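You operate a simulated robot arm through the tools that you are given. There is no shell and no other tool. Be economical: measure what you need, move in short steps, check, and stop when the job is done.

You are at the controls of a simulated two-armed robot. One attempt, no reset.

Task
Shut the bleed, pump the gauge tee to its blue mark, let it stand, vent it and tray it.
Fine: hold the tee with your other hand; two seconds or more on the mark, no higher; the blue tray.

Only the result counts: the job must be done as asked and must still hold three seconds after the hand-in. Knocking over, shifting, dropping, spilling or breaking anything else fails it.

Robot
Two 7-joint arms with two-finger parallel grippers on one trunk, on a base that drives. Base frame: it is fixed to the floor where the robot stands at the start and does not move with it; the origin is under the middle of the robot, x ahead of it, y to its left, z up. Units: mm, degrees, N and s.
The left shoulder is at the start at [60, 143, 926], the right one opposite. With the tool pointing down near the work surface each hand reaches from about 300 to 720 mm from the robot's upright axis, wherever it stands, measured 20 degrees to its own side. Places, roughly: green bleed knob [500, 0, 900]; black test plunger [500, -200, 1000]; red test needle [500, -100, 1000]; inside of the blue parts tray [600, 500, 900]. Payload 1.57 kg a hand.
The TCP of each hand is the grasp point between the finger pads, 30 mm short of the fingertips. In the tool frame z runs along the fingers and y along their closing line. Largest opening 110 mm; finger width 24, thickness 12; the body of the gripper, 48 by 112 mm, starts 78 mm behind the TCP.
Orientation is told as [roll, pitch, yaw] about the base's x, y, z axes, in that order, counted from this pose: with the fingers straight down and closing along the base's y, the tool's x points along the base's -x, its y along +y and its z along -z.

Tools
- The arms move only by the tool step_arm. It takes "left_moves", "right_moves" or both (then of equal length, played together; a hand with none holds still); each is a list of rows, each an object of numbers (a shift or turn left out is 0, a gripper value left out holds the last): "tx", "ty", "tz": the shift along the tool's x, y, z in mm; "ax", "ay", "az": the turn, a rotation vector about the tool's x, y, z in rad; "jaw": the opening, from 0 (shut) to 1 (fully open). In form: [{"tx": .., "ty": .., "tz": .., "ax": .., "ay": .., "az": .., "jaw": ..}, ...]. A call has 1 to 20 rows; each row shifts and turns the commanded pose from where the row before left it, along the tool's axes as they then stand. A row lasts 0.2 s, in which the tool goes at most 50 mm and 8.6 degrees; a call with a longer step from one row to the next is refused whole, and so is a gripper value outside its range. A pose out of reach is approached as far as the arm can. The call stops where the force on the tool passes 40 N (or 10 N more than at its start, if that is more) or the arm is blocked; 0.2 s more then pass. Each finger travels about 45 mm/s and halts on what it meets, pressing with about 33 N; the grip force reading is that of the motor and also rises with nothing between the fingers. The clock runs only during rows and for 0.2 s after the last one: add rows that do not move to give the fingers time. The reply holds the time, the measured pose of the TCP, the force on the tool along the base axes, the opening and the grip force, in the units named above and with some noise.
- Cameras (640 x 400 px; columns grow to the right, rows downward): "scene" is now at [54.2, 10.1, 1536.7]; the picture's right is [0.25, -0.97, 0.00], its down [-0.73, -0.19, -0.66] and it looks along [0.64, 0.17, -0.75] (base axes); focal length 274 px, centre (320, 200). "left" rides on the left gripper at [70, -16, -141] in its tool frame; the picture's right is [0.23, 0.97, 0.00], its down [-0.86, 0.20, -0.48] and it looks along [-0.47, 0.11, 0.88] (tool axes); focal length 222 px, centre (320, 200). "right" rides on the right gripper at [70, 16, -141] in its tool frame; the picture's right is [-0.23, 0.97, 0.00], its down [-0.86, -0.20, -0.48] and it looks along [-0.47, -0.11, 0.88] (tool axes); focal length 222 px, centre (320, 200). There is no depth. A picture from a camera that has moved, and an enlarged one, comes with that camera's place and axes in the base frame and with its lens. The place of the scene camera against the robot may be out by one fixed shift of up to 18 mm in any direction.
- capture(camera): a new picture of that camera. No time passes.
- move_column(by): slides the trunk up (or, below 0, down) by that many mm; the arms and the scene camera ride with it, the base frame stays. It gives what a move gives, with no picture.
- steer(legs): drives the robot by 1 to 6 legs, each [ahead, left, turn to the left] in mm, mm and degrees, along the robot's own axes; the way and the turn of a leg run together, so that a leg with both is an arc; at most 1500 mm and 180 degrees a leg. The arms and the cameras ride along, it lands a little off, and it stops where it bumps. It gives what a move gives.
- head_to(pan, tilt): turns the head with the scene camera to pan (to the left, within 86 degrees either way) and tilt (down, from -29 to 69), counted from straight ahead of the robot. It gives what a move gives.
- close_up(camera, box): a new picture of the part [left, top, right, bottom] of that camera's present view, enlarged. No time passes.
- sign_off(): hands the job in; it is judged then, once.

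Work in short steps. Places have to be worked out from the pictures, the camera data and where the tool is seen: move nearer, look again, correct. Check each grasp and each placing, and mend what went wrong. You have 120 turns and 100 pictures in all, those below and enlarged ones among them. Open the grippers and draw the arms clear of the work before you hand the job in, unless the task says otherwise; then end with one line.

The tools are called after ">>>" as name(argument=value, ...) on one line, values as JSON. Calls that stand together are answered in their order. step_arm: Moves the arms, as the interface text tells. Its arguments: {"type":"object","properties":{"left_moves":{"type":"array","items":{"type":"object","properties":{"tx":{"type":"number"},"ty":{"type":"number"},"tz":{"type":"number"},"ax":{"type":"number"},"ay":{"type":"number"},"az":{"type":"number"},"jaw":{"type":"number"}}}},"right_moves":{"type":"array","items":{"type":"object","properties":{"tx":{"type":"number"},"ty":{"type":"number"},"tz":{"type":"number"},"ax":{"type":"number"},"ay":{"type":"number"},"az":{"type":"number"},"jaw":{"type":"number"}}}}},"required":[]} The other tools are called the same way: move_column (by) slides the trunk up or down; steer (legs) drives the base; head_to (pan, tilt) turns the head that bears the scene camera; capture (camera) takes a picture; close_up (camera, box) takes an enlarged picture of a part of a camera's view; sign_off () hands the job in.

At the start:

```text
time_s: 0.0
left_position: [591.4, 268.0, 999.2]
left_tcp_rot: [-0.1, 0.0, 0.0]
left_contact_force: [-0.7, -0.2, -0.3]
left_opening: 110.0
left_finger_force: 0.1
right_position: [586.2, -193.2, 1001.2]
right_tcp_rot: [0.1, -0.1, 0.0]
right_contact_force: [0.0, -0.5, -0.2]
right_opening: 110.1
right_finger_force: 0.0
trunk travel left (down, up): [-525.0, 65.0]
robot x, y, heading: [0.1, 3.0, 0.1]
head pan, tilt: [14.5, 48.6]
```

scene: 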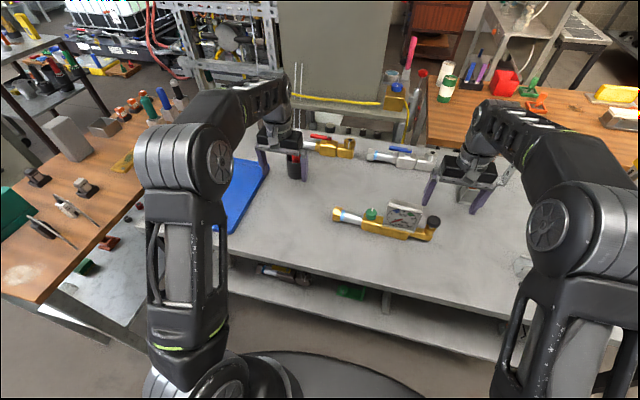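
right: 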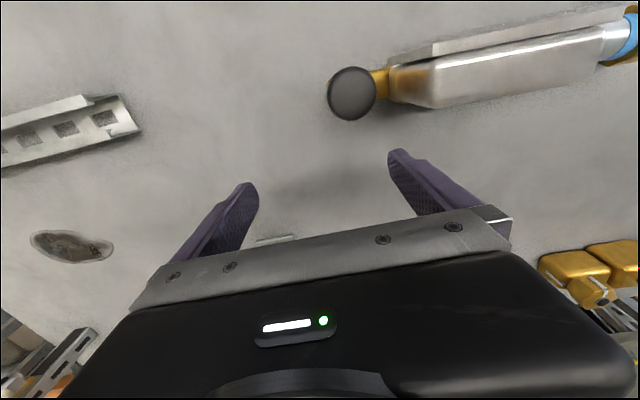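
left: 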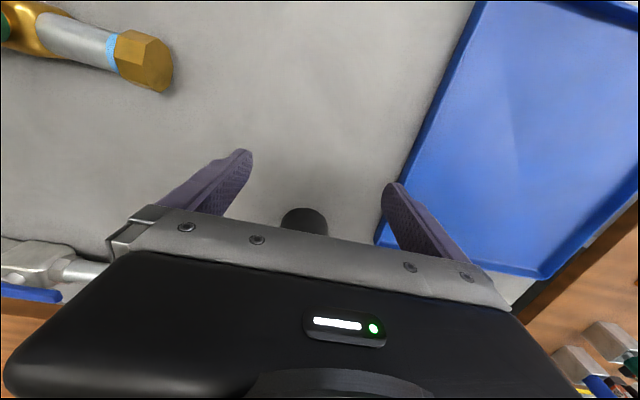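

The tee lies in mid-bench, with a green knob, a dial, and a black plunger at its right end. I'll look closer at it.

>>> close_up(camera="scene", box=[320, 180, 460, 267])

>>> close_up(camera="scene", box=[190, 120, 450, 282])

```text
4.57 times, centred on (390, 224) of scene
camera zoom: at [54.2, 10.1, 1536.7], right [0.25, -0.97, 0.0], down [-0.73, -0.19, -0.66], along [0.64, 0.17, -0.75], focal length 1252 px, centre (0, 93)
```

zoom: 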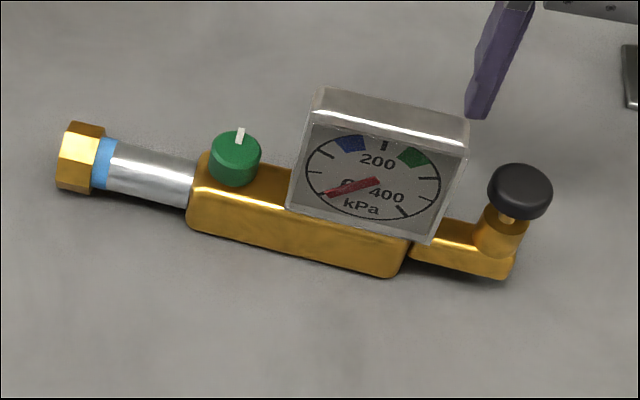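

```text
2.46 times, centred on (320, 201) of scene
camera zoom: at [54.2, 10.1, 1536.7], right [0.25, -0.97, 0.0], down [-0.73, -0.19, -0.66], along [0.64, 0.17, -0.75], focal length 674 px, centre (320, 198)
```

zoom: 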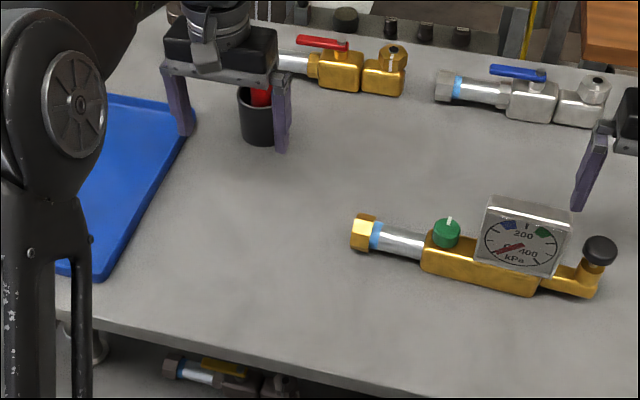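

The gauge tee runs about along y: nut near (558, 90), knob near (569, -7), plunger near (574, -177). I'll bring the left hand above the pipe end turned to close along x, and raise the right hand for a look.

>>> step_arm(left_moves=[{"tz": -40}, {"tx": 9, "ty": -47}, {"tx": 8, "ty": -47}, {"tx": 8, "ty": -47}, {"tx": 8, "ty": -47}, {"az": 0.1428}, {"az": 0.1428}, {"az": 0.1428}, {"az": 0.1428}, {"az": 0.1428}, {"az": 0.1428}, {"az": 0.1428}, {"az": 0.1428}, {"az": 0.1428}, {"az": 0.1428}, {"az": 0.1428}, {}], right_moves=[{"tz": -45}, {"tz": -45}, {"tx": 20}, {"tx": 20}, {}, {}, {}, {}, {}, {}, {}, {}, {}, {}, {}, {}, {}])

>>> capture(camera="left")

>>> capture(camera="right")

>>> capture(camera="scene")

```text
time_s: 3.6
left_position: [558.7, 79.3, 1040.0]
left_tcp_rot: [0.0, 0.0, -90.0]
left_contact_force: [0.3, 0.1, 0.3]
left_opening: 109.8
left_finger_force: 0.1
right_position: [546.6, -192.2, 1056.1]
right_tcp_rot: [0.0, -0.1, 0.0]
right_contact_force: [-0.2, -0.4, -0.3]
right_opening: 110.4
right_finger_force: 0.0
right hand out of reach, approached as far as the arm can: row 2
trunk travel left (down, up): [-525.0, 65.0]
robot x, y, heading: [-3.6, 3.6, -0.2]
head pan, tilt: [14.5, 48.6]
```

```text
94 pictures are left
camera left: at [543.1, 149.0, 1180.4], right [0.97, 0.23, 0.0], down [0.2, -0.86, 0.48], along [0.11, -0.47, -0.88], focal length 222 px, centre (320, 200)
```

left: 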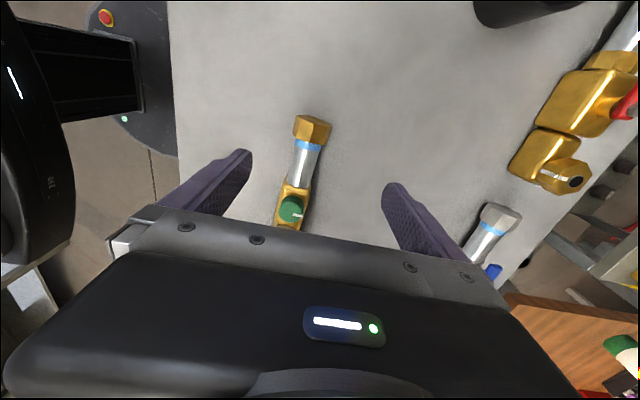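

```text
93 pictures are left
camera right: at [477.2, -177.6, 1197.0], right [0.23, 0.97, 0.0], down [0.86, -0.2, 0.48], along [0.47, -0.11, -0.88], focal length 222 px, centre (320, 200)
```

right: 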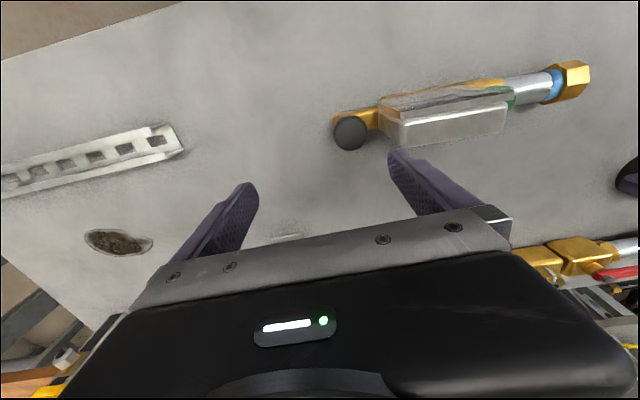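

```text
92 pictures are left
camera scene: at [54.2, 10.0, 1536.7], right [0.25, -0.97, 0.0], down [-0.73, -0.19, -0.66], along [0.64, 0.17, -0.75], focal length 274 px, centre (320, 200)
```

scene: 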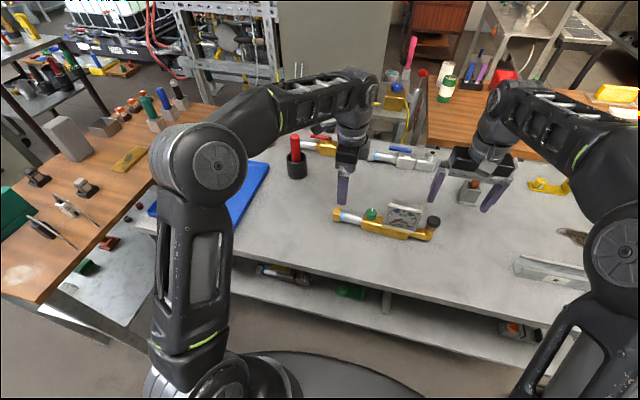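

Rough estimates from the views: the tee's axis is near x≈548, and the pipe spans y≈20–85. I'll lean the left hand outward by 30° (body toward +y) and come lower over the pipe to check.

>>> step_arm(left_moves=[{"tx": -9, "ty": -11, "tz": 30}, {"tz": 30}, {"ay": -0.13}, {"ay": -0.13}, {"ay": -0.13}, {"ay": -0.13}, {}])

>>> capture(camera="left")

>>> close_up(camera="scene", box=[310, 150, 470, 250])

```text
time_s: 5.2
left_position: [548.0, 68.9, 978.9]
left_tcp_rot: [0.0, -29.8, -90.0]
left_contact_force: [-0.4, 0.3, 0.0]
left_opening: 110.0
left_finger_force: 0.0
right_position: [547.1, -193.4, 1054.8]
right_tcp_rot: [0.0, 0.1, 0.0]
right_contact_force: [0.3, -0.3, -0.1]
right_opening: 110.0
right_finger_force: 0.1
trunk travel left (down, up): [-525.0, 65.0]
robot x, y, heading: [-2.1, -0.1, 0.0]
head pan, tilt: [14.5, 48.6]
```

```text
91 pictures are left
camera left: at [532.1, 200.6, 1067.2], right [0.97, 0.2, -0.11], down [0.2, -0.5, 0.84], along [0.11, -0.84, -0.53], focal length 222 px, centre (320, 200)
```

left: 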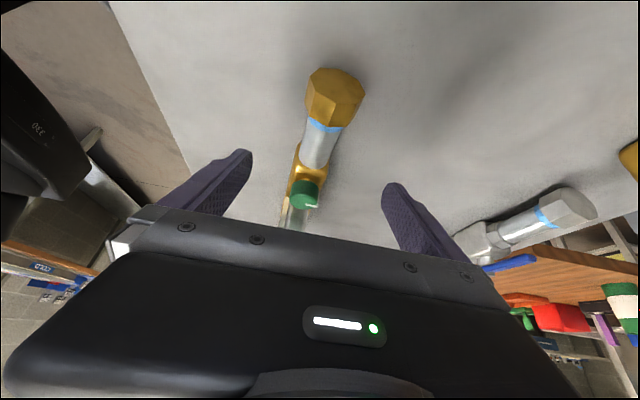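

```text
4.00 times, centred on (390, 200) of scene
camera zoom: at [54.1, 9.8, 1536.7], right [0.25, -0.97, 0.0], down [-0.73, -0.19, -0.66], along [0.64, 0.17, -0.75], focal length 1096 px, centre (40, 200)
```

zoom: 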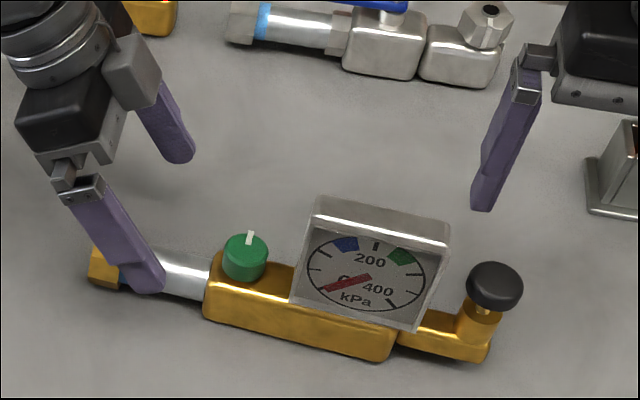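

Combining the views: the pipe axis is near x≈547, z≈903, the knob top near (542, 2, 940), and the plunger head near (538, -158, 958). I'll lower the left hand around the pipe, open, and check.

>>> step_arm(left_moves=[{"tx": 16.5, "tz": 25.8, "ty": -1}, {"tx": 16.5, "tz": 25.8}, {}])

>>> capture(camera="left")

>>> close_up(camera="scene", box=[310, 150, 470, 250])

```text
time_s: 6.0
left_position: [547.8, 74.9, 917.8]
left_tcp_rot: [0.0, -29.8, -90.0]
left_contact_force: [-0.7, 0.5, 1.1]
left_opening: 110.2
left_finger_force: 0.1
right_position: [546.8, -192.5, 1055.6]
right_tcp_rot: [0.0, 0.1, -0.1]
right_contact_force: [0.5, -0.6, 0.1]
right_opening: 110.1
right_finger_force: 0.1
trunk travel left (down, up): [-525.0, 65.0]
robot x, y, heading: [-0.5, 2.7, 0.0]
head pan, tilt: [14.5, 48.6]
```

```text
89 pictures are left
camera left: at [531.5, 204.3, 1005.7], right [0.97, 0.2, -0.11], down [0.2, -0.5, 0.84], along [0.11, -0.84, -0.53], focal length 222 px, centre (320, 200)
```

left: 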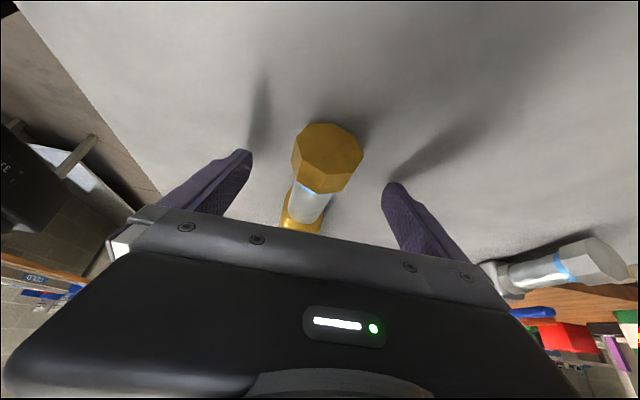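

```text
4.00 times, centred on (390, 200) of scene
camera zoom: at [54.0, 10.0, 1536.7], right [0.25, -0.97, 0.0], down [-0.73, -0.19, -0.66], along [0.64, 0.17, -0.75], focal length 1096 px, centre (40, 200)
```

zoom: 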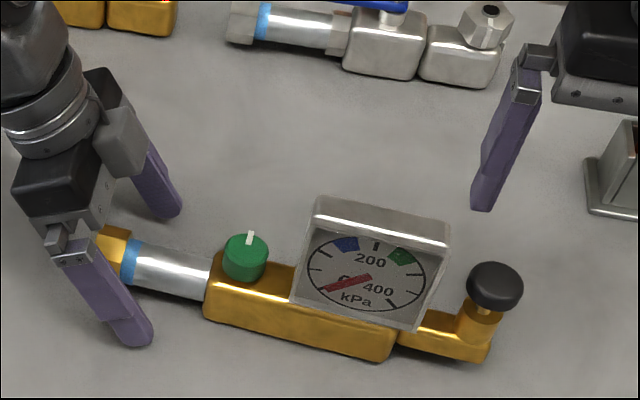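

The fingers straddle the pipe well centred. I'll shift 10 mm toward the pipe, away from the nut, and close.

>>> step_arm(left_moves=[{"tx": -8.7, "tz": 5, "ty": -1.5}, {"jaw": 0.6}, {"jaw": 0.4}, {"jaw": 0.2}, {"jaw": 0.0}, {}, {}, {}, {}])

>>> capture(camera="left")

>>> close_up(camera="scene", box=[310, 150, 470, 250])

```text
time_s: 8.0
left_position: [546.7, 64.9, 918.9]
left_tcp_rot: [0.1, -29.8, -90.0]
left_contact_force: [-0.4, 0.1, -0.5]
left_opening: 31.3
left_finger_force: 33.1
right_position: [548.2, -191.0, 1056.1]
right_tcp_rot: [0.1, 0.1, 0.0]
right_contact_force: [0.0, 0.0, -0.2]
right_opening: 110.2
right_finger_force: 0.0
trunk travel left (down, up): [-525.0, 65.0]
robot x, y, heading: [1.4, 1.4, -0.1]
head pan, tilt: [14.5, 48.6]
```

```text
87 pictures are left
camera left: at [530.4, 194.7, 1006.1], right [0.97, 0.2, -0.11], down [0.2, -0.5, 0.84], along [0.11, -0.84, -0.53], focal length 222 px, centre (320, 200)
```

left: 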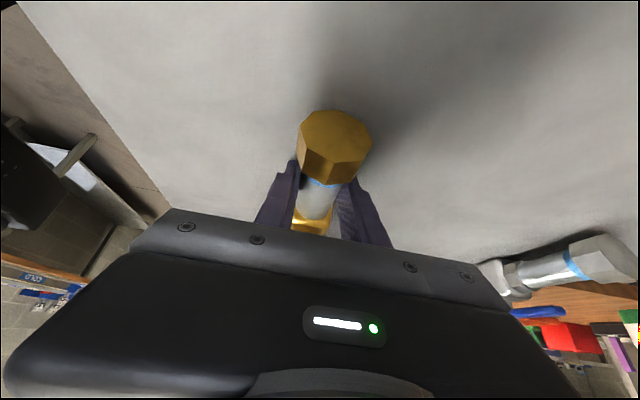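

```text
4.00 times, centred on (390, 200) of scene
camera zoom: at [54.3, 10.1, 1536.7], right [0.25, -0.97, 0.0], down [-0.73, -0.19, -0.66], along [0.64, 0.17, -0.75], focal length 1096 px, centre (40, 200)
```

zoom: 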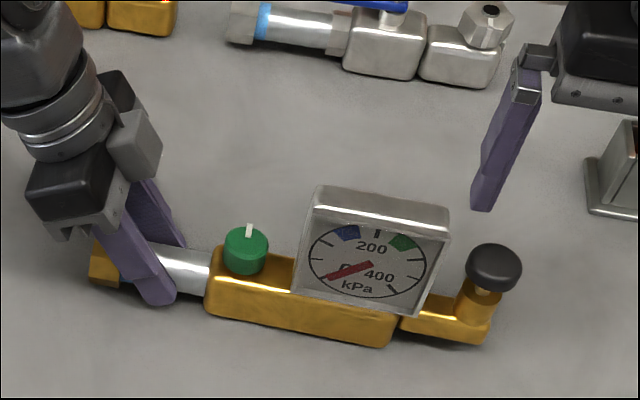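

Pipe is gripped (31 mm opening). Next I'll bring the right hand above the knob with the jaw half-closed and look at it.

>>> step_arm(right_moves=[{"ty": 45, "jaw": 0.5}, {"ty": 45}, {"ty": 45}, {"ty": 45}, {}])

>>> capture(camera="right")

>>> close_up(camera="scene", box=[310, 150, 470, 250])

```text
time_s: 9.2
left_position: [546.1, 64.3, 919.1]
left_tcp_rot: [0.0, -29.8, -90.0]
left_contact_force: [-0.4, 0.2, 0.9]
left_opening: 31.1
left_finger_force: 33.2
right_position: [546.4, -12.4, 1056.8]
right_tcp_rot: [0.0, 0.1, 0.0]
right_contact_force: [-0.7, -0.4, -0.5]
right_opening: 54.9
right_finger_force: 0.0
trunk travel left (down, up): [-525.0, 65.0]
robot x, y, heading: [-0.5, 0.2, 0.1]
head pan, tilt: [14.5, 48.6]
```

```text
85 pictures are left
camera right: at [478.1, 3.2, 1197.8], right [0.23, 0.97, 0.0], down [0.85, -0.2, 0.48], along [0.47, -0.11, -0.88], focal length 222 px, centre (320, 200)
```

right: 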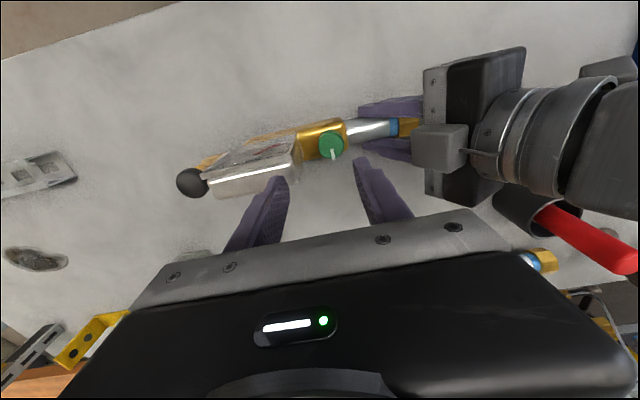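

```text
4.00 times, centred on (390, 200) of scene
camera zoom: at [54.1, 10.0, 1536.7], right [0.25, -0.97, 0.0], down [-0.73, -0.19, -0.66], along [0.64, 0.17, -0.75], focal length 1096 px, centre (40, 200)
```

zoom: 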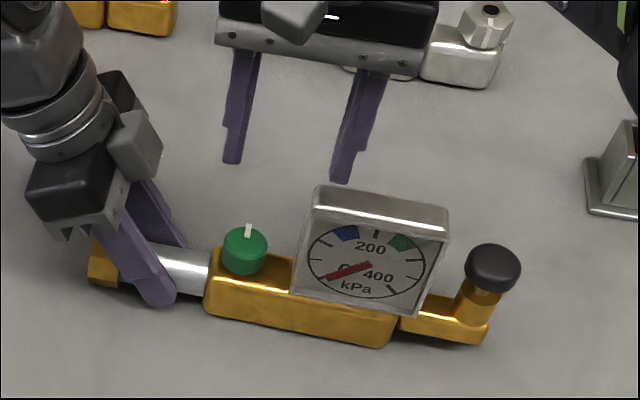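

>>> close_up(camera="right", box=[270, 100, 430, 200])

>>> close_up(camera="scene", box=[355, 195, 387, 215])

```text
4.00 times, centred on (350, 150) of right
camera zoom: at [478.1, 3.2, 1197.8], right [0.23, 0.97, 0.0], down [0.85, -0.2, 0.48], along [0.47, -0.11, -0.88], focal length 888 px, centre (200, 400)
```

zoom: 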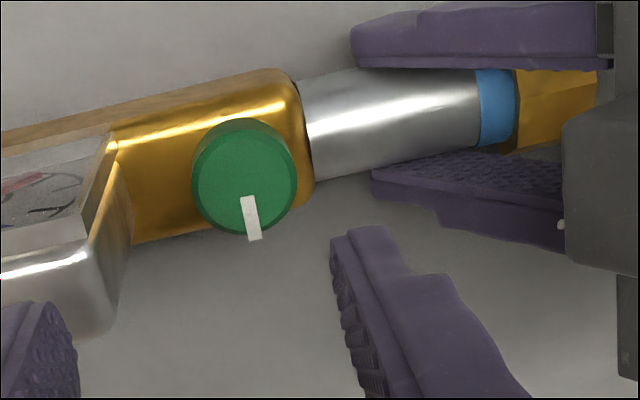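

```text
16.00 times, centred on (371, 205) of scene
camera zoom: at [54.1, 10.0, 1536.7], right [0.25, -0.97, 0.0], down [-0.73, -0.19, -0.66], along [0.64, 0.17, -0.75], focal length 4382 px, centre (-496, 120)
```

zoom: 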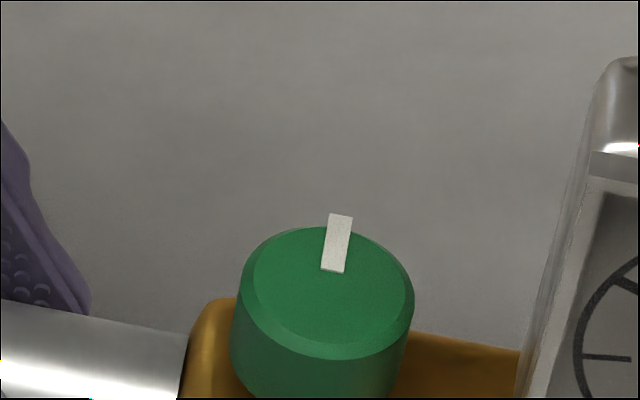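

The marker points away (+x), across the body. A clockwise turn should shut it. I'll go over the knob at about (549, 2), yaw +45°, and come down to just above it.

>>> step_arm(right_moves=[{"ty": 14, "tx": -2.6}, {"az": -0.131}, {"az": -0.131}, {"az": -0.131}, {"az": -0.131}, {"az": -0.131}, {"az": -0.131}, {"tz": 35}, {"tz": 35}, {}])

>>> close_up(camera="right", box=[200, 60, 440, 210])

>>> close_up(camera="scene", box=[330, 160, 426, 220])

```text
time_s: 11.4
left_position: [545.4, 63.8, 918.3]
left_tcp_rot: [0.0, -29.8, -90.0]
left_contact_force: [-0.2, 0.4, 1.1]
left_opening: 30.9
left_finger_force: 32.9
right_position: [550.1, -0.1, 985.2]
right_tcp_rot: [0.0, -0.1, 45.1]
right_contact_force: [-0.2, -0.2, 0.5]
right_opening: 55.2
right_finger_force: 0.1
trunk travel left (down, up): [-525.0, 65.0]
robot x, y, heading: [-1.0, 3.5, 0.1]
head pan, tilt: [14.5, 48.6]
```

```text
2.67 times, centred on (320, 135) of right
camera zoom: at [488.8, -38.0, 1126.7], right [-0.53, 0.85, 0.0], down [0.74, 0.46, 0.48], along [0.41, 0.25, -0.88], focal length 592 px, centre (320, 373)
```

zoom: 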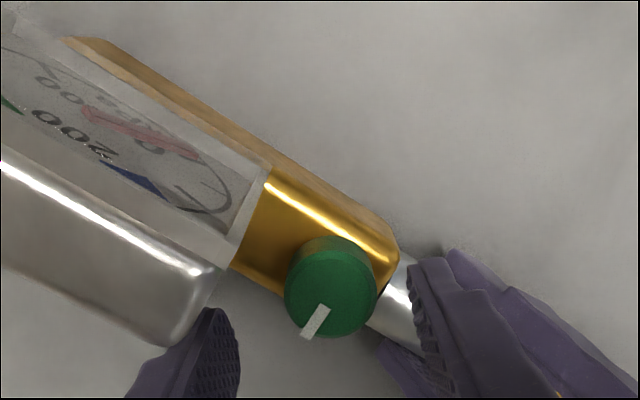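

```text
6.67 times, centred on (378, 190) of scene
camera zoom: at [54.1, 10.1, 1536.7], right [0.25, -0.97, 0.0], down [-0.73, -0.19, -0.66], along [0.64, 0.17, -0.75], focal length 1826 px, centre (-67, 267)
```

zoom: 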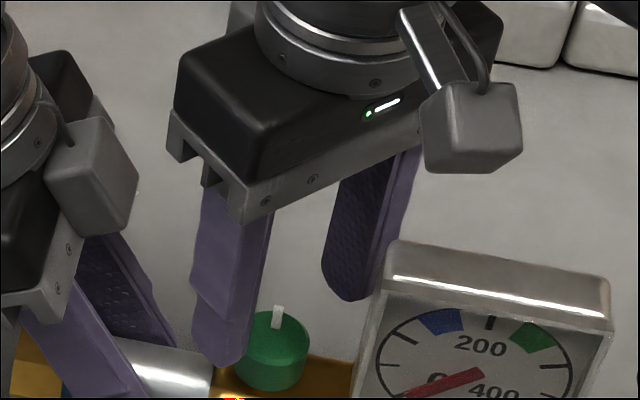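

The knob sits at about (549, 2), near the gauge's side. I'll approach at yaw +90° (fingers fore and aft of the knob) with the jaw narrowed, so the gauge stays clear.

>>> step_arm(right_moves=[{"az": -0.131, "jaw": 0.42}, {"az": -0.131}, {"az": -0.131}, {"az": -0.131}, {"az": -0.131}, {"az": -0.131}, {"tx": -1.5, "ty": 1, "tz": 15}, {}])

>>> close_up(camera="right", box=[200, 60, 440, 210])

>>> close_up(camera="scene", box=[330, 160, 426, 220])

```text
time_s: 13.2
left_position: [545.7, 64.1, 918.8]
left_tcp_rot: [0.1, -29.7, -90.0]
left_contact_force: [-1.1, -0.5, 2.9]
left_opening: 30.7
left_finger_force: 33.0
right_position: [548.2, 2.9, 971.1]
right_tcp_rot: [0.0, -0.1, 90.2]
right_contact_force: [0.2, -0.1, -0.2]
right_opening: 46.2
right_finger_force: 0.0
trunk travel left (down, up): [-525.0, 65.0]
robot x, y, heading: [0.0, 1.4, -0.1]
head pan, tilt: [14.5, 48.6]
```

```text
2.67 times, centred on (320, 135) of right
camera zoom: at [531.8, -68.3, 1112.1], right [-0.97, 0.22, 0.0], down [0.2, 0.86, 0.48], along [0.11, 0.47, -0.88], focal length 592 px, centre (320, 373)
```

zoom: 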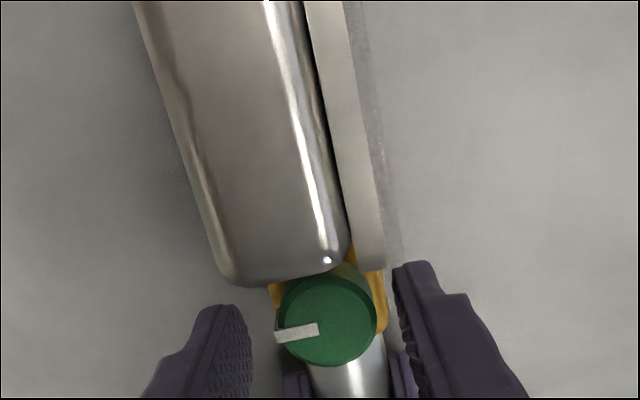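

```text
6.67 times, centred on (378, 190) of scene
camera zoom: at [54.2, 10.1, 1536.7], right [0.25, -0.97, 0.0], down [-0.73, -0.19, -0.66], along [0.64, 0.17, -0.75], focal length 1826 px, centre (-67, 267)
```

zoom: 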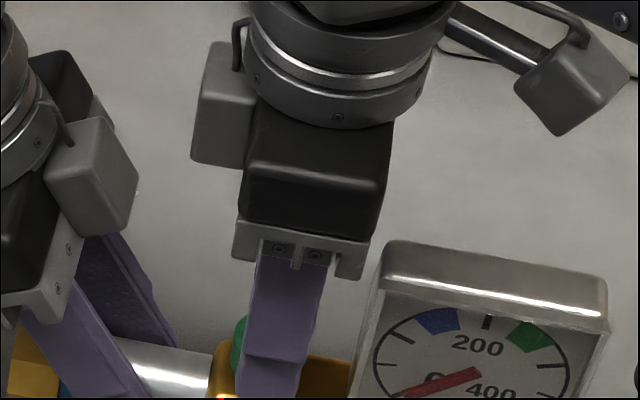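

By triangulation the gauge top is at z≈1005 with its side at y≈-34, and the knob top at about (546, 1, 948). I'll centre on it, go down 12 mm, and close.

>>> step_arm(right_moves=[{"ty": 2, "tx": 1, "tz": 6}, {"tz": 6}, {"jaw": 0.3}, {"jaw": 0.2}, {"jaw": 0.1}, {}, {}])

>>> close_up(camera="right", box=[200, 60, 440, 210])

>>> close_up(camera="scene", box=[310, 150, 470, 250])

```text
time_s: 14.8
left_position: [546.3, 64.2, 919.0]
left_tcp_rot: [-0.1, -29.9, -90.0]
left_contact_force: [3.3, -0.6, 0.5]
left_opening: 31.4
left_finger_force: 33.1
right_position: [546.3, 1.2, 960.0]
right_tcp_rot: [-0.1, 0.1, 90.1]
right_contact_force: [-3.9, 0.7, 1.7]
right_opening: 29.7
right_finger_force: 33.2
trunk travel left (down, up): [-525.0, 65.0]
robot x, y, heading: [-3.0, 4.2, 0.0]
head pan, tilt: [14.5, 48.6]
```

```text
2.67 times, centred on (320, 135) of right
camera zoom: at [530.0, -69.4, 1100.6], right [-0.97, 0.22, 0.0], down [0.2, 0.86, 0.48], along [0.11, 0.47, -0.88], focal length 592 px, centre (320, 373)
```

zoom: 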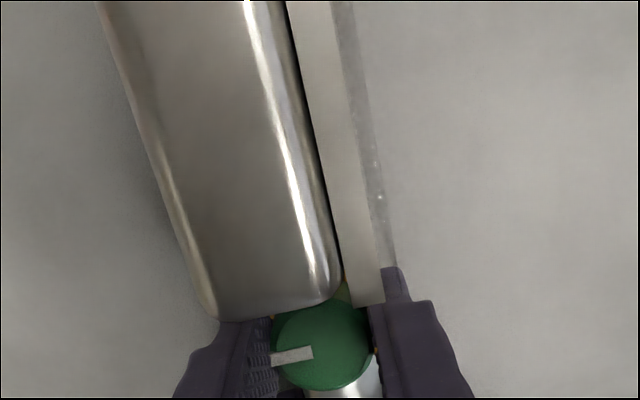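

```text
4.00 times, centred on (390, 200) of scene
camera zoom: at [54.2, 10.2, 1536.7], right [0.25, -0.97, 0.0], down [-0.73, -0.19, -0.66], along [0.64, 0.17, -0.75], focal length 1096 px, centre (40, 200)
```

zoom: 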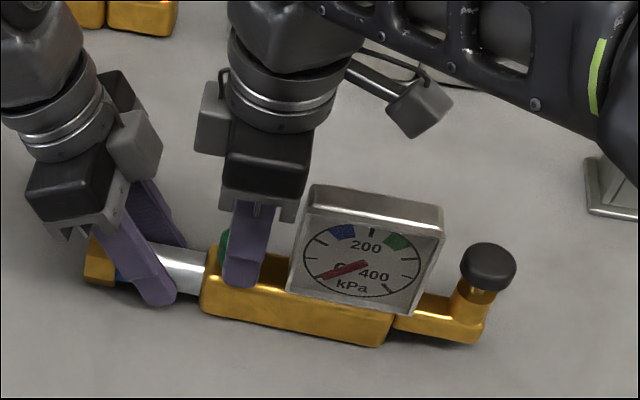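

The knob is gripped. I'll turn it clockwise 45° and check.

>>> step_arm(right_moves=[{"az": 0.131}, {"az": 0.131}, {"az": 0.131}, {"az": 0.131}, {"az": 0.131}, {"az": 0.131}, {}])

>>> close_up(camera="right", box=[200, 60, 440, 210])

>>> close_up(camera="scene", box=[310, 150, 470, 250])

```text
time_s: 16.4
left_position: [546.9, 64.4, 919.1]
left_tcp_rot: [0.1, -29.7, -89.9]
left_contact_force: [18.0, -6.0, -3.8]
left_opening: 31.3
left_finger_force: 33.1
right_position: [544.9, 1.2, 959.5]
right_tcp_rot: [0.1, 0.0, 45.0]
right_contact_force: [-20.3, 4.6, 11.4]
right_opening: 29.3
right_finger_force: 33.3
trunk travel left (down, up): [-525.0, 65.0]
robot x, y, heading: [-1.6, 3.5, 0.4]
head pan, tilt: [14.5, 48.6]
```

```text
2.67 times, centred on (320, 135) of right
camera zoom: at [484.5, -36.8, 1100.8], right [-0.53, 0.85, 0.0], down [0.75, 0.46, 0.48], along [0.4, 0.25, -0.88], focal length 592 px, centre (320, 373)
```

zoom: 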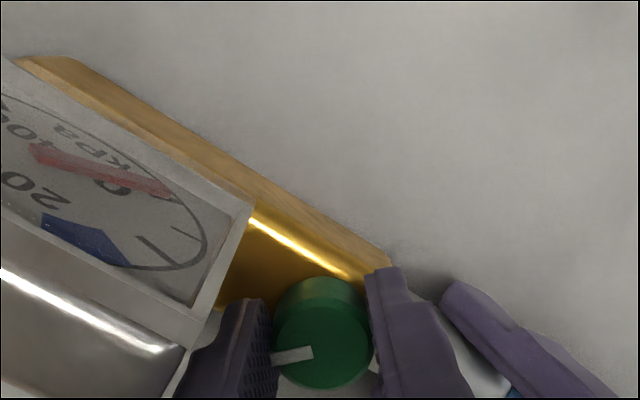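

```text
4.00 times, centred on (390, 200) of scene
camera zoom: at [54.0, 10.1, 1536.7], right [0.25, -0.97, 0.0], down [-0.73, -0.19, -0.66], along [0.64, 0.17, -0.75], focal length 1096 px, centre (40, 200)
```

zoom: 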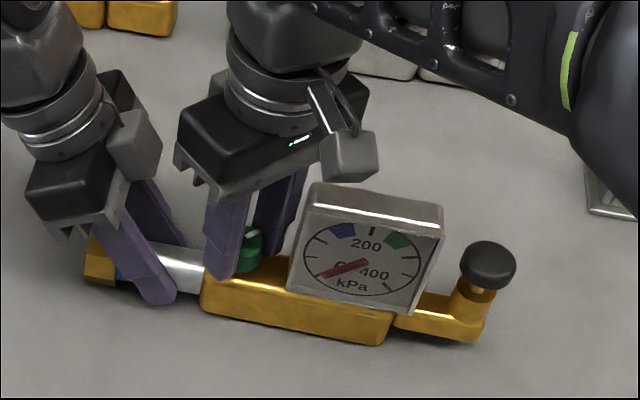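

The knob turns with the hand, with a side load building up. I'll ease 2 mm toward -x and finish the quarter turn.

>>> step_arm(right_moves=[{"tx": 1.4, "ty": 1.4, "tz": -0.5}, {"az": 0.131}, {"az": 0.131}, {"az": 0.131}, {"az": 0.131}, {"az": 0.131}, {"az": 0.131}, {}])

>>> close_up(camera="right", box=[200, 60, 440, 210])

>>> close_up(camera="scene", box=[310, 150, 470, 250])

```text
time_s: 18.2
left_position: [546.4, 63.2, 918.8]
left_tcp_rot: [0.2, -29.9, -89.9]
left_contact_force: [15.9, -16.1, -1.5]
left_opening: 31.4
left_finger_force: 32.8
right_position: [543.4, 4.2, 959.8]
right_tcp_rot: [0.2, 0.0, 0.1]
right_contact_force: [-15.2, 16.6, 2.8]
right_opening: 29.4
right_finger_force: 33.4
trunk travel left (down, up): [-525.0, 65.0]
robot x, y, heading: [-0.8, -1.8, 0.1]
head pan, tilt: [14.5, 48.6]
```

```text
2.67 times, centred on (320, 135) of right
camera zoom: at [474.2, 17.7, 1101.1], right [0.23, 0.97, 0.0], down [0.86, -0.2, 0.48], along [0.46, -0.11, -0.88], focal length 592 px, centre (320, 373)
```

zoom: 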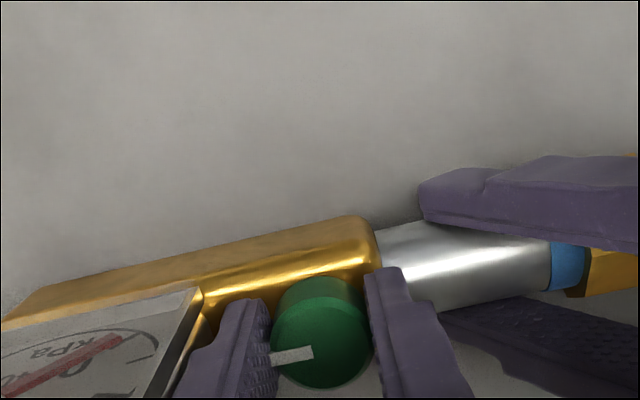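

```text
4.00 times, centred on (390, 200) of scene
camera zoom: at [54.3, 10.4, 1536.7], right [0.25, -0.97, 0.0], down [-0.73, -0.19, -0.66], along [0.64, 0.17, -0.75], focal length 1096 px, centre (40, 200)
```

zoom: 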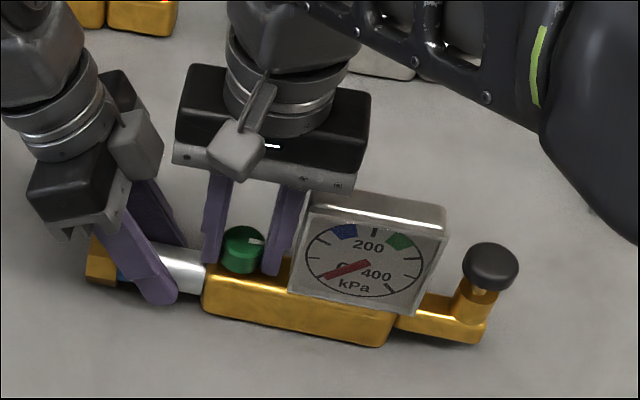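

The marker now points along the body toward the gauge. I'll ease the load, open slightly and lift clear.

>>> step_arm(right_moves=[{"ty": 1.5, "tx": 1.5}, {"jaw": 0.34}, {}, {"tz": -10}, {"tz": -40}, {"tz": -45}, {}])

>>> close_up(camera="right", box=[160, 60, 480, 260])

>>> close_up(camera="scene", box=[310, 150, 470, 250])

```text
time_s: 19.8
left_position: [545.7, 66.6, 917.8]
left_tcp_rot: [-0.1, -29.8, -90.0]
left_contact_force: [-1.5, 0.5, 3.4]
left_opening: 31.2
left_finger_force: 32.8
right_position: [542.8, 3.0, 1055.7]
right_tcp_rot: [0.0, 0.0, 0.0]
right_contact_force: [0.8, 0.0, -0.1]
right_opening: 37.4
right_finger_force: 0.0
trunk travel left (down, up): [-525.0, 65.0]
robot x, y, heading: [-1.0, -0.5, -0.0]
head pan, tilt: [14.5, 48.6]
```

```text
2.00 times, centred on (320, 160) of right
camera zoom: at [473.0, 18.0, 1196.3], right [0.23, 0.97, 0.0], down [0.85, -0.2, 0.48], along [0.47, -0.11, -0.88], focal length 444 px, centre (320, 280)
```

zoom: 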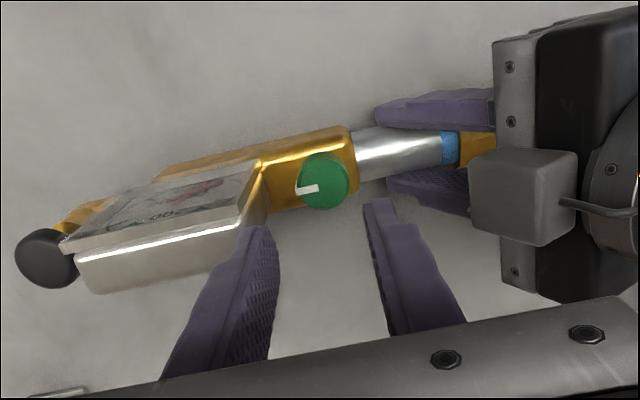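

```text
4.00 times, centred on (390, 200) of scene
camera zoom: at [53.6, 10.2, 1536.7], right [0.25, -0.97, 0.0], down [-0.73, -0.19, -0.66], along [0.64, 0.17, -0.75], focal length 1096 px, centre (40, 200)
```

zoom: 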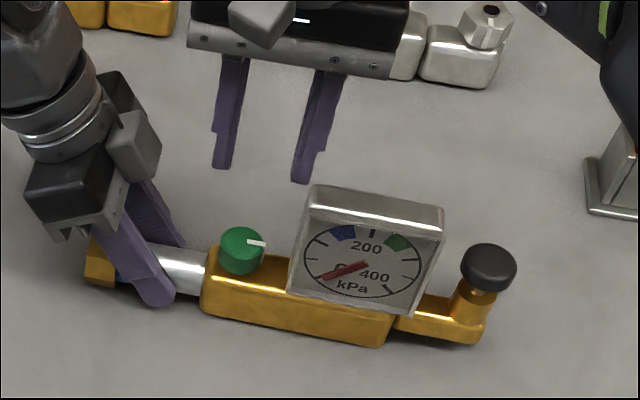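

The bleed is turned. I'll close the right jaw and move above the plunger, near (547, -157), to look.

>>> step_arm(right_moves=[{"ty": -40, "jaw": 0.0}, {"ty": -40}, {"ty": -40}, {"ty": -40, "tx": -4}, {}, {}])

>>> close_up(camera="right", box=[160, 60, 480, 260])

>>> close_up(camera="scene", box=[350, 150, 510, 250])

```text
time_s: 21.2
left_position: [546.6, 65.8, 918.4]
left_tcp_rot: [0.0, -29.8, -90.0]
left_contact_force: [0.3, -0.4, 0.0]
left_opening: 30.9
left_finger_force: 33.4
right_position: [546.0, -158.5, 1054.1]
right_tcp_rot: [0.0, -0.1, 0.0]
right_contact_force: [0.3, 0.3, 0.1]
right_opening: 0.0
right_finger_force: 21.2
trunk travel left (down, up): [-525.0, 65.0]
robot x, y, heading: [-3.0, -3.1, 0.1]
head pan, tilt: [14.5, 48.6]
```

```text
2.00 times, centred on (320, 160) of right
camera zoom: at [477.1, -142.3, 1195.0], right [0.23, 0.97, 0.0], down [0.86, -0.2, 0.48], along [0.47, -0.11, -0.88], focal length 444 px, centre (320, 280)
```

zoom: 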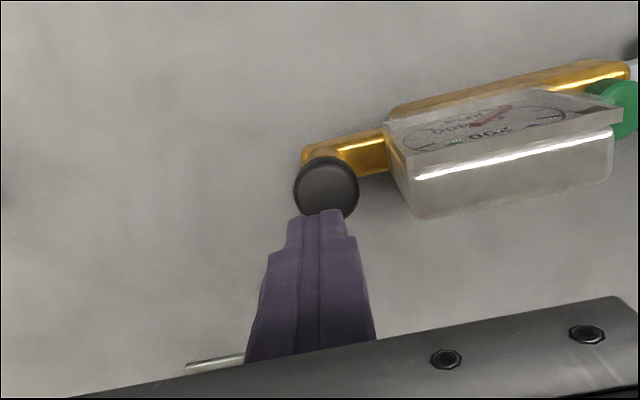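

```text
4.00 times, centred on (430, 200) of scene
camera zoom: at [54.4, 10.1, 1536.7], right [0.25, -0.97, 0.0], down [-0.73, -0.19, -0.66], along [0.64, 0.17, -0.75], focal length 1096 px, centre (-120, 200)
```

zoom: 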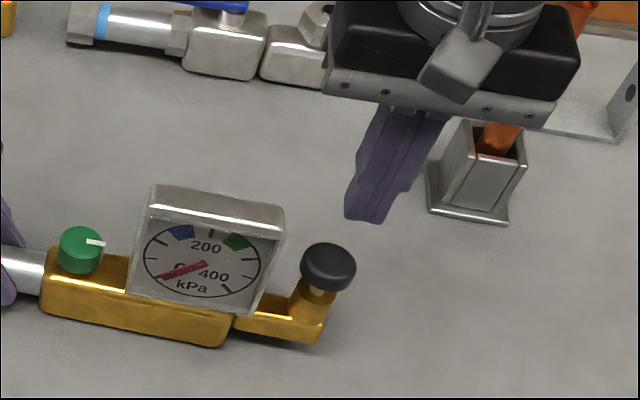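

The plunger head is near (546, -155), top at z≈970. I'll come down above it with the tip at about 985 and check.

>>> step_arm(right_moves=[{"ty": 3, "tz": 20}, {"tz": 20}, {}])

>>> close_up(camera="right", box=[160, 60, 480, 260])

>>> close_up(camera="scene", box=[350, 150, 510, 250])

```text
time_s: 22.0
left_position: [546.9, 64.2, 918.0]
left_tcp_rot: [0.0, -29.8, -90.0]
left_contact_force: [-1.1, -0.1, -0.7]
left_opening: 31.2
left_finger_force: 32.8
right_position: [546.5, -154.0, 1013.9]
right_tcp_rot: [-0.1, 0.1, -0.1]
right_contact_force: [-0.4, 0.5, -0.1]
right_opening: 0.0
right_finger_force: 21.7
trunk travel left (down, up): [-525.0, 65.0]
robot x, y, heading: [0.6, 0.6, -0.0]
head pan, tilt: [14.5, 48.6]
```

```text
2.00 times, centred on (320, 160) of right
camera zoom: at [477.4, -139.2, 1155.5], right [0.23, 0.97, 0.0], down [0.86, -0.2, 0.48], along [0.47, -0.11, -0.88], focal length 444 px, centre (320, 280)
```

zoom: 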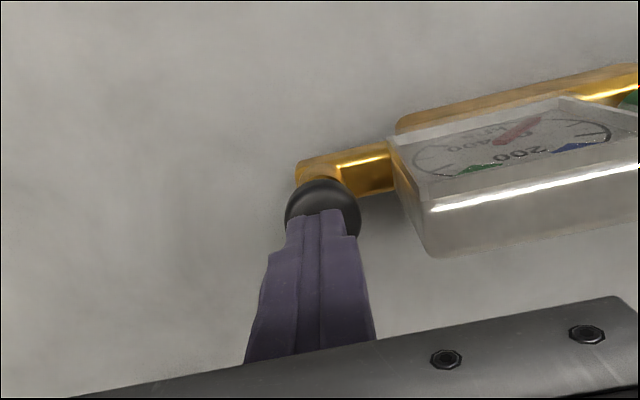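

```text
4.00 times, centred on (430, 200) of scene
camera zoom: at [54.4, 10.1, 1536.7], right [0.25, -0.97, 0.0], down [-0.73, -0.19, -0.66], along [0.64, 0.17, -0.75], focal length 1096 px, centre (-120, 200)
```

zoom: 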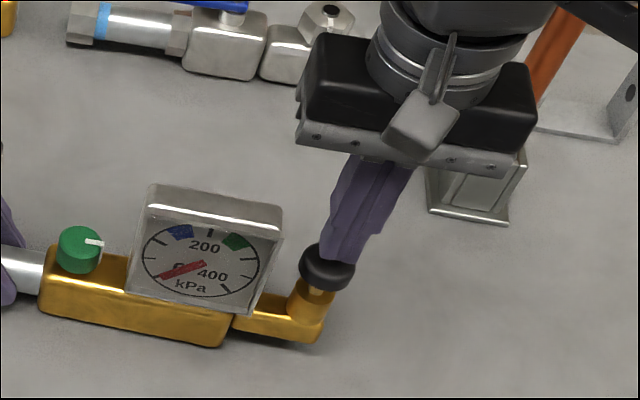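

The tip is over the head. I'll lower slowly to find contact.

>>> step_arm(right_moves=[{"tz": 3}, {"tz": 3}, {"tz": 2}, {}])

>>> close_up(camera="scene", box=[374, 190, 454, 240])

```text
time_s: 23.0
left_position: [545.5, 64.9, 918.3]
left_tcp_rot: [0.0, -29.8, -90.0]
left_contact_force: [-0.7, -2.0, -0.3]
left_opening: 31.4
left_finger_force: 32.9
right_position: [547.5, -154.6, 1005.0]
right_tcp_rot: [0.0, -0.1, 0.0]
right_contact_force: [0.5, 0.6, 2.1]
right_opening: 0.0
right_finger_force: 21.2
trunk travel left (down, up): [-525.0, 65.0]
robot x, y, heading: [-0.5, 2.7, 0.2]
head pan, tilt: [14.5, 48.6]
```

```text
8.00 times, centred on (414, 215) of scene
camera zoom: at [54.3, 10.1, 1536.7], right [0.25, -0.97, 0.0], down [-0.73, -0.19, -0.66], along [0.64, 0.17, -0.75], focal length 2191 px, centre (-432, 80)
```

zoom: 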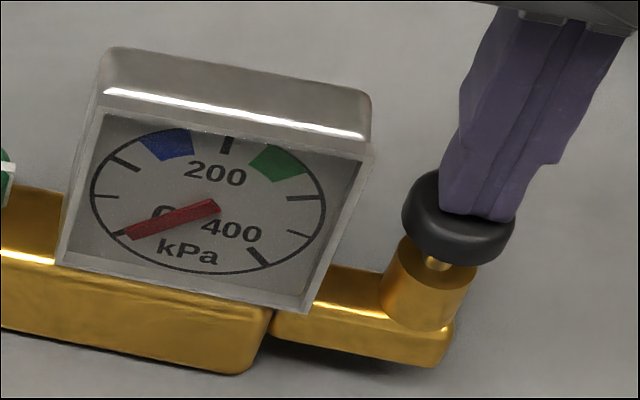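

It's just touching, but off to the right by about 5 mm. I'll lift slightly, shift +y, and press down a few millimetres.

>>> step_arm(right_moves=[{"tz": -3}, {"ty": 5}, {"tz": 3}, {"tz": 2}, {"tz": 2}, {}])

>>> close_up(camera="scene", box=[374, 190, 454, 240])

```text
time_s: 24.4
left_position: [546.3, 64.6, 919.4]
left_tcp_rot: [0.0, -29.7, -90.1]
left_contact_force: [0.8, -1.2, 0.5]
left_opening: 31.1
left_finger_force: 32.9
right_position: [547.3, -149.9, 1003.5]
right_tcp_rot: [0.0, 0.0, 0.1]
right_contact_force: [-0.2, 0.6, 3.5]
right_opening: 0.0
right_finger_force: 21.0
trunk travel left (down, up): [-525.0, 65.0]
robot x, y, heading: [1.6, -0.3, -0.1]
head pan, tilt: [14.5, 48.6]
```

```text
8.00 times, centred on (414, 215) of scene
camera zoom: at [54.1, 10.2, 1536.7], right [0.25, -0.97, 0.0], down [-0.73, -0.19, -0.66], along [0.64, 0.17, -0.75], focal length 2191 px, centre (-432, 80)
```

zoom: 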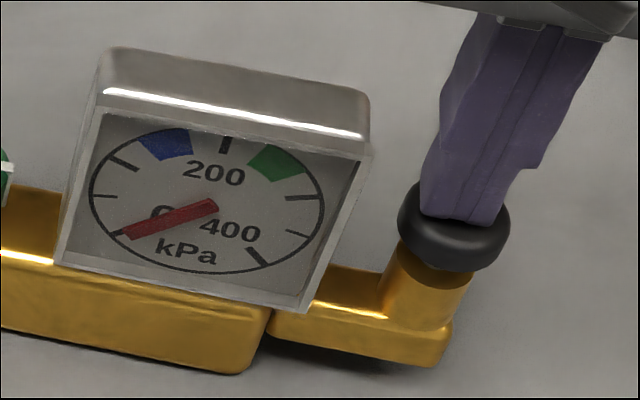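

The head moved down a few millimetres, with the needle still at 0. I'll press further.

>>> step_arm(right_moves=[{"tz": 1.5}, {"tz": 1.5}, {"tz": 1}, {}])

>>> close_up(camera="scene", box=[374, 190, 454, 240])

```text
time_s: 25.4
left_position: [545.6, 64.8, 919.8]
left_tcp_rot: [0.0, -29.9, -90.0]
left_contact_force: [0.6, 0.6, -0.4]
left_opening: 31.2
left_finger_force: 33.1
right_position: [547.9, -147.9, 999.0]
right_tcp_rot: [0.1, 0.1, 0.0]
right_contact_force: [0.9, -0.4, 4.9]
right_opening: 0.0
right_finger_force: 21.1
trunk travel left (down, up): [-525.0, 65.0]
robot x, y, heading: [-2.5, -1.1, -0.3]
head pan, tilt: [14.5, 48.6]
```

```text
8.00 times, centred on (414, 215) of scene
camera zoom: at [54.0, 10.2, 1536.7], right [0.25, -0.97, 0.0], down [-0.73, -0.19, -0.66], along [0.64, 0.17, -0.75], focal length 2191 px, centre (-432, 80)
```

zoom: 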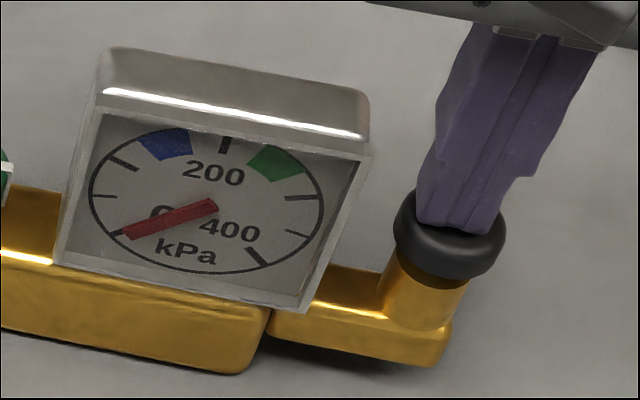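

Still at zero, and the spring force is rising gently. I'll continue down in small steps.

>>> step_arm(right_moves=[{"tz": 1.5}, {"tz": 1.5}, {"tz": 1}, {}])

>>> close_up(camera="scene", box=[374, 190, 454, 240])

```text
time_s: 26.4
left_position: [545.1, 65.0, 917.8]
left_tcp_rot: [0.1, -29.8, -90.0]
left_contact_force: [-0.1, -0.1, 1.5]
left_opening: 31.2
left_finger_force: 33.3
right_position: [546.0, -148.1, 995.9]
right_tcp_rot: [-0.1, 0.0, 0.0]
right_contact_force: [0.2, 0.9, 5.4]
right_opening: 0.0
right_finger_force: 21.3
trunk travel left (down, up): [-525.0, 65.0]
robot x, y, heading: [2.0, -0.9, 0.1]
head pan, tilt: [14.5, 48.6]
```

```text
8.00 times, centred on (414, 215) of scene
camera zoom: at [54.0, 10.2, 1536.7], right [0.25, -0.97, 0.0], down [-0.73, -0.19, -0.66], along [0.64, 0.17, -0.75], focal length 2191 px, centre (-432, 80)
```

zoom: 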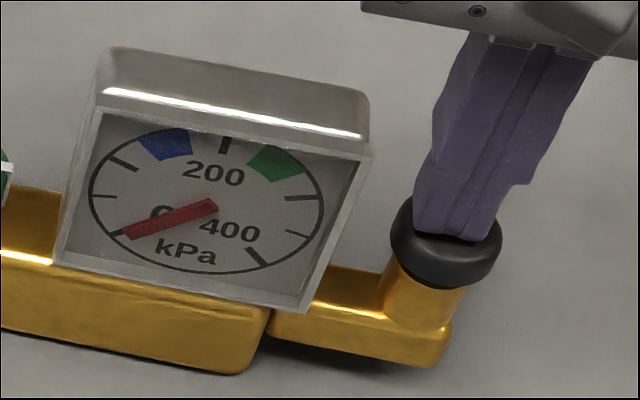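

No change yet; I'll keep going down.

>>> step_arm(right_moves=[{"tz": 1.5}, {"tz": 1.5}, {"tz": 1.5}, {}])

>>> close_up(camera="scene", box=[374, 190, 454, 240])

```text
time_s: 27.4
left_position: [546.0, 65.2, 919.1]
left_tcp_rot: [0.0, -29.8, -90.0]
left_contact_force: [1.4, -0.2, -0.3]
left_opening: 30.9
left_finger_force: 33.2
right_position: [547.7, -149.3, 992.0]
right_tcp_rot: [0.0, 0.0, 0.0]
right_contact_force: [0.5, 0.7, 8.8]
right_opening: 0.1
right_finger_force: 20.7
trunk travel left (down, up): [-525.0, 65.0]
robot x, y, heading: [1.8, -1.4, 0.0]
head pan, tilt: [14.5, 48.6]
```

```text
8.00 times, centred on (414, 215) of scene
camera zoom: at [53.8, 10.3, 1536.7], right [0.25, -0.97, 0.0], down [-0.73, -0.19, -0.66], along [0.64, 0.17, -0.75], focal length 2191 px, centre (-432, 80)
```

zoom: 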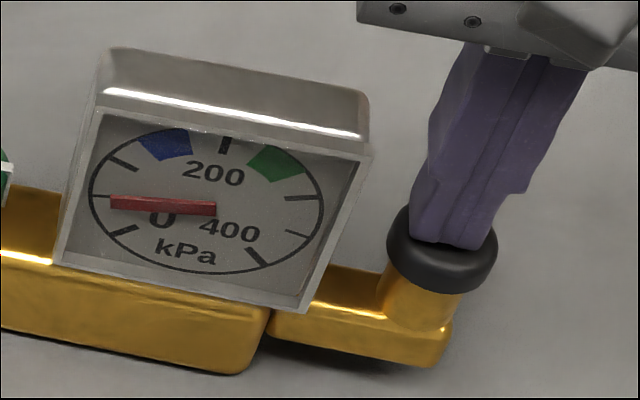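

One stroke registered: the needle jumped to about 45 kPa. I'll raise to let the plunger return and check that the needle holds.

>>> step_arm(right_moves=[{"tz": -5}, {"tz": -5}, {"tz": -4}, {}])

>>> close_up(camera="scene", box=[374, 190, 454, 240])

```text
time_s: 28.4
left_position: [545.1, 64.6, 918.9]
left_tcp_rot: [0.1, -29.9, -90.0]
left_contact_force: [0.3, -0.6, 1.0]
left_opening: 31.2
left_finger_force: 32.9
right_position: [546.2, -149.3, 1005.4]
right_tcp_rot: [0.0, -0.1, 0.0]
right_contact_force: [-0.4, -0.7, 3.2]
right_opening: 0.0
right_finger_force: 21.7
trunk travel left (down, up): [-525.0, 65.0]
robot x, y, heading: [-2.9, -0.6, 0.0]
head pan, tilt: [14.5, 48.6]
```

```text
8.00 times, centred on (414, 215) of scene
camera zoom: at [53.8, 10.2, 1536.7], right [0.25, -0.97, 0.0], down [-0.73, -0.19, -0.66], along [0.64, 0.17, -0.75], focal length 2191 px, centre (-432, 80)
```

zoom: 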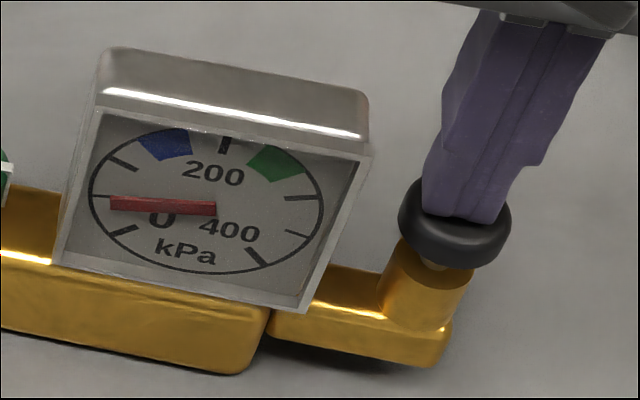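

It holds. I'll raise fully, then make the second stroke to the same depth and back up.

>>> step_arm(right_moves=[{"tz": -3}, {}, {"tz": 5}, {"tz": 5}, {"tz": 4}, {"tz": 3}, {}, {"tz": -5}, {"tz": -5}, {"tz": -5}, {"tz": -2}, {}])

>>> close_up(camera="scene", box=[374, 190, 454, 240])

```text
time_s: 31.0
left_position: [545.7, 63.9, 918.3]
left_tcp_rot: [0.0, -29.8, -90.0]
left_contact_force: [-0.4, -1.1, 2.2]
left_opening: 31.1
left_finger_force: 33.0
right_position: [547.4, -149.3, 1008.6]
right_tcp_rot: [0.1, 0.1, 0.1]
right_contact_force: [-1.5, -0.8, 1.4]
right_opening: 0.0
right_finger_force: 21.6
trunk travel left (down, up): [-525.0, 65.0]
robot x, y, heading: [0.4, -1.6, -0.1]
head pan, tilt: [14.5, 48.6]
```

```text
8.00 times, centred on (414, 215) of scene
camera zoom: at [54.0, 10.0, 1536.7], right [0.25, -0.97, 0.0], down [-0.73, -0.19, -0.66], along [0.64, 0.17, -0.75], focal length 2191 px, centre (-432, 80)
```

zoom: 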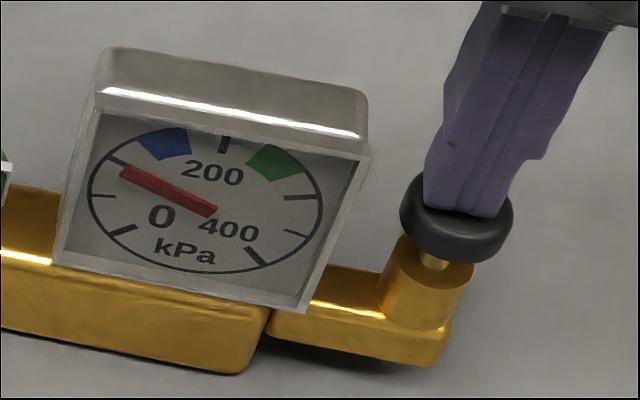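

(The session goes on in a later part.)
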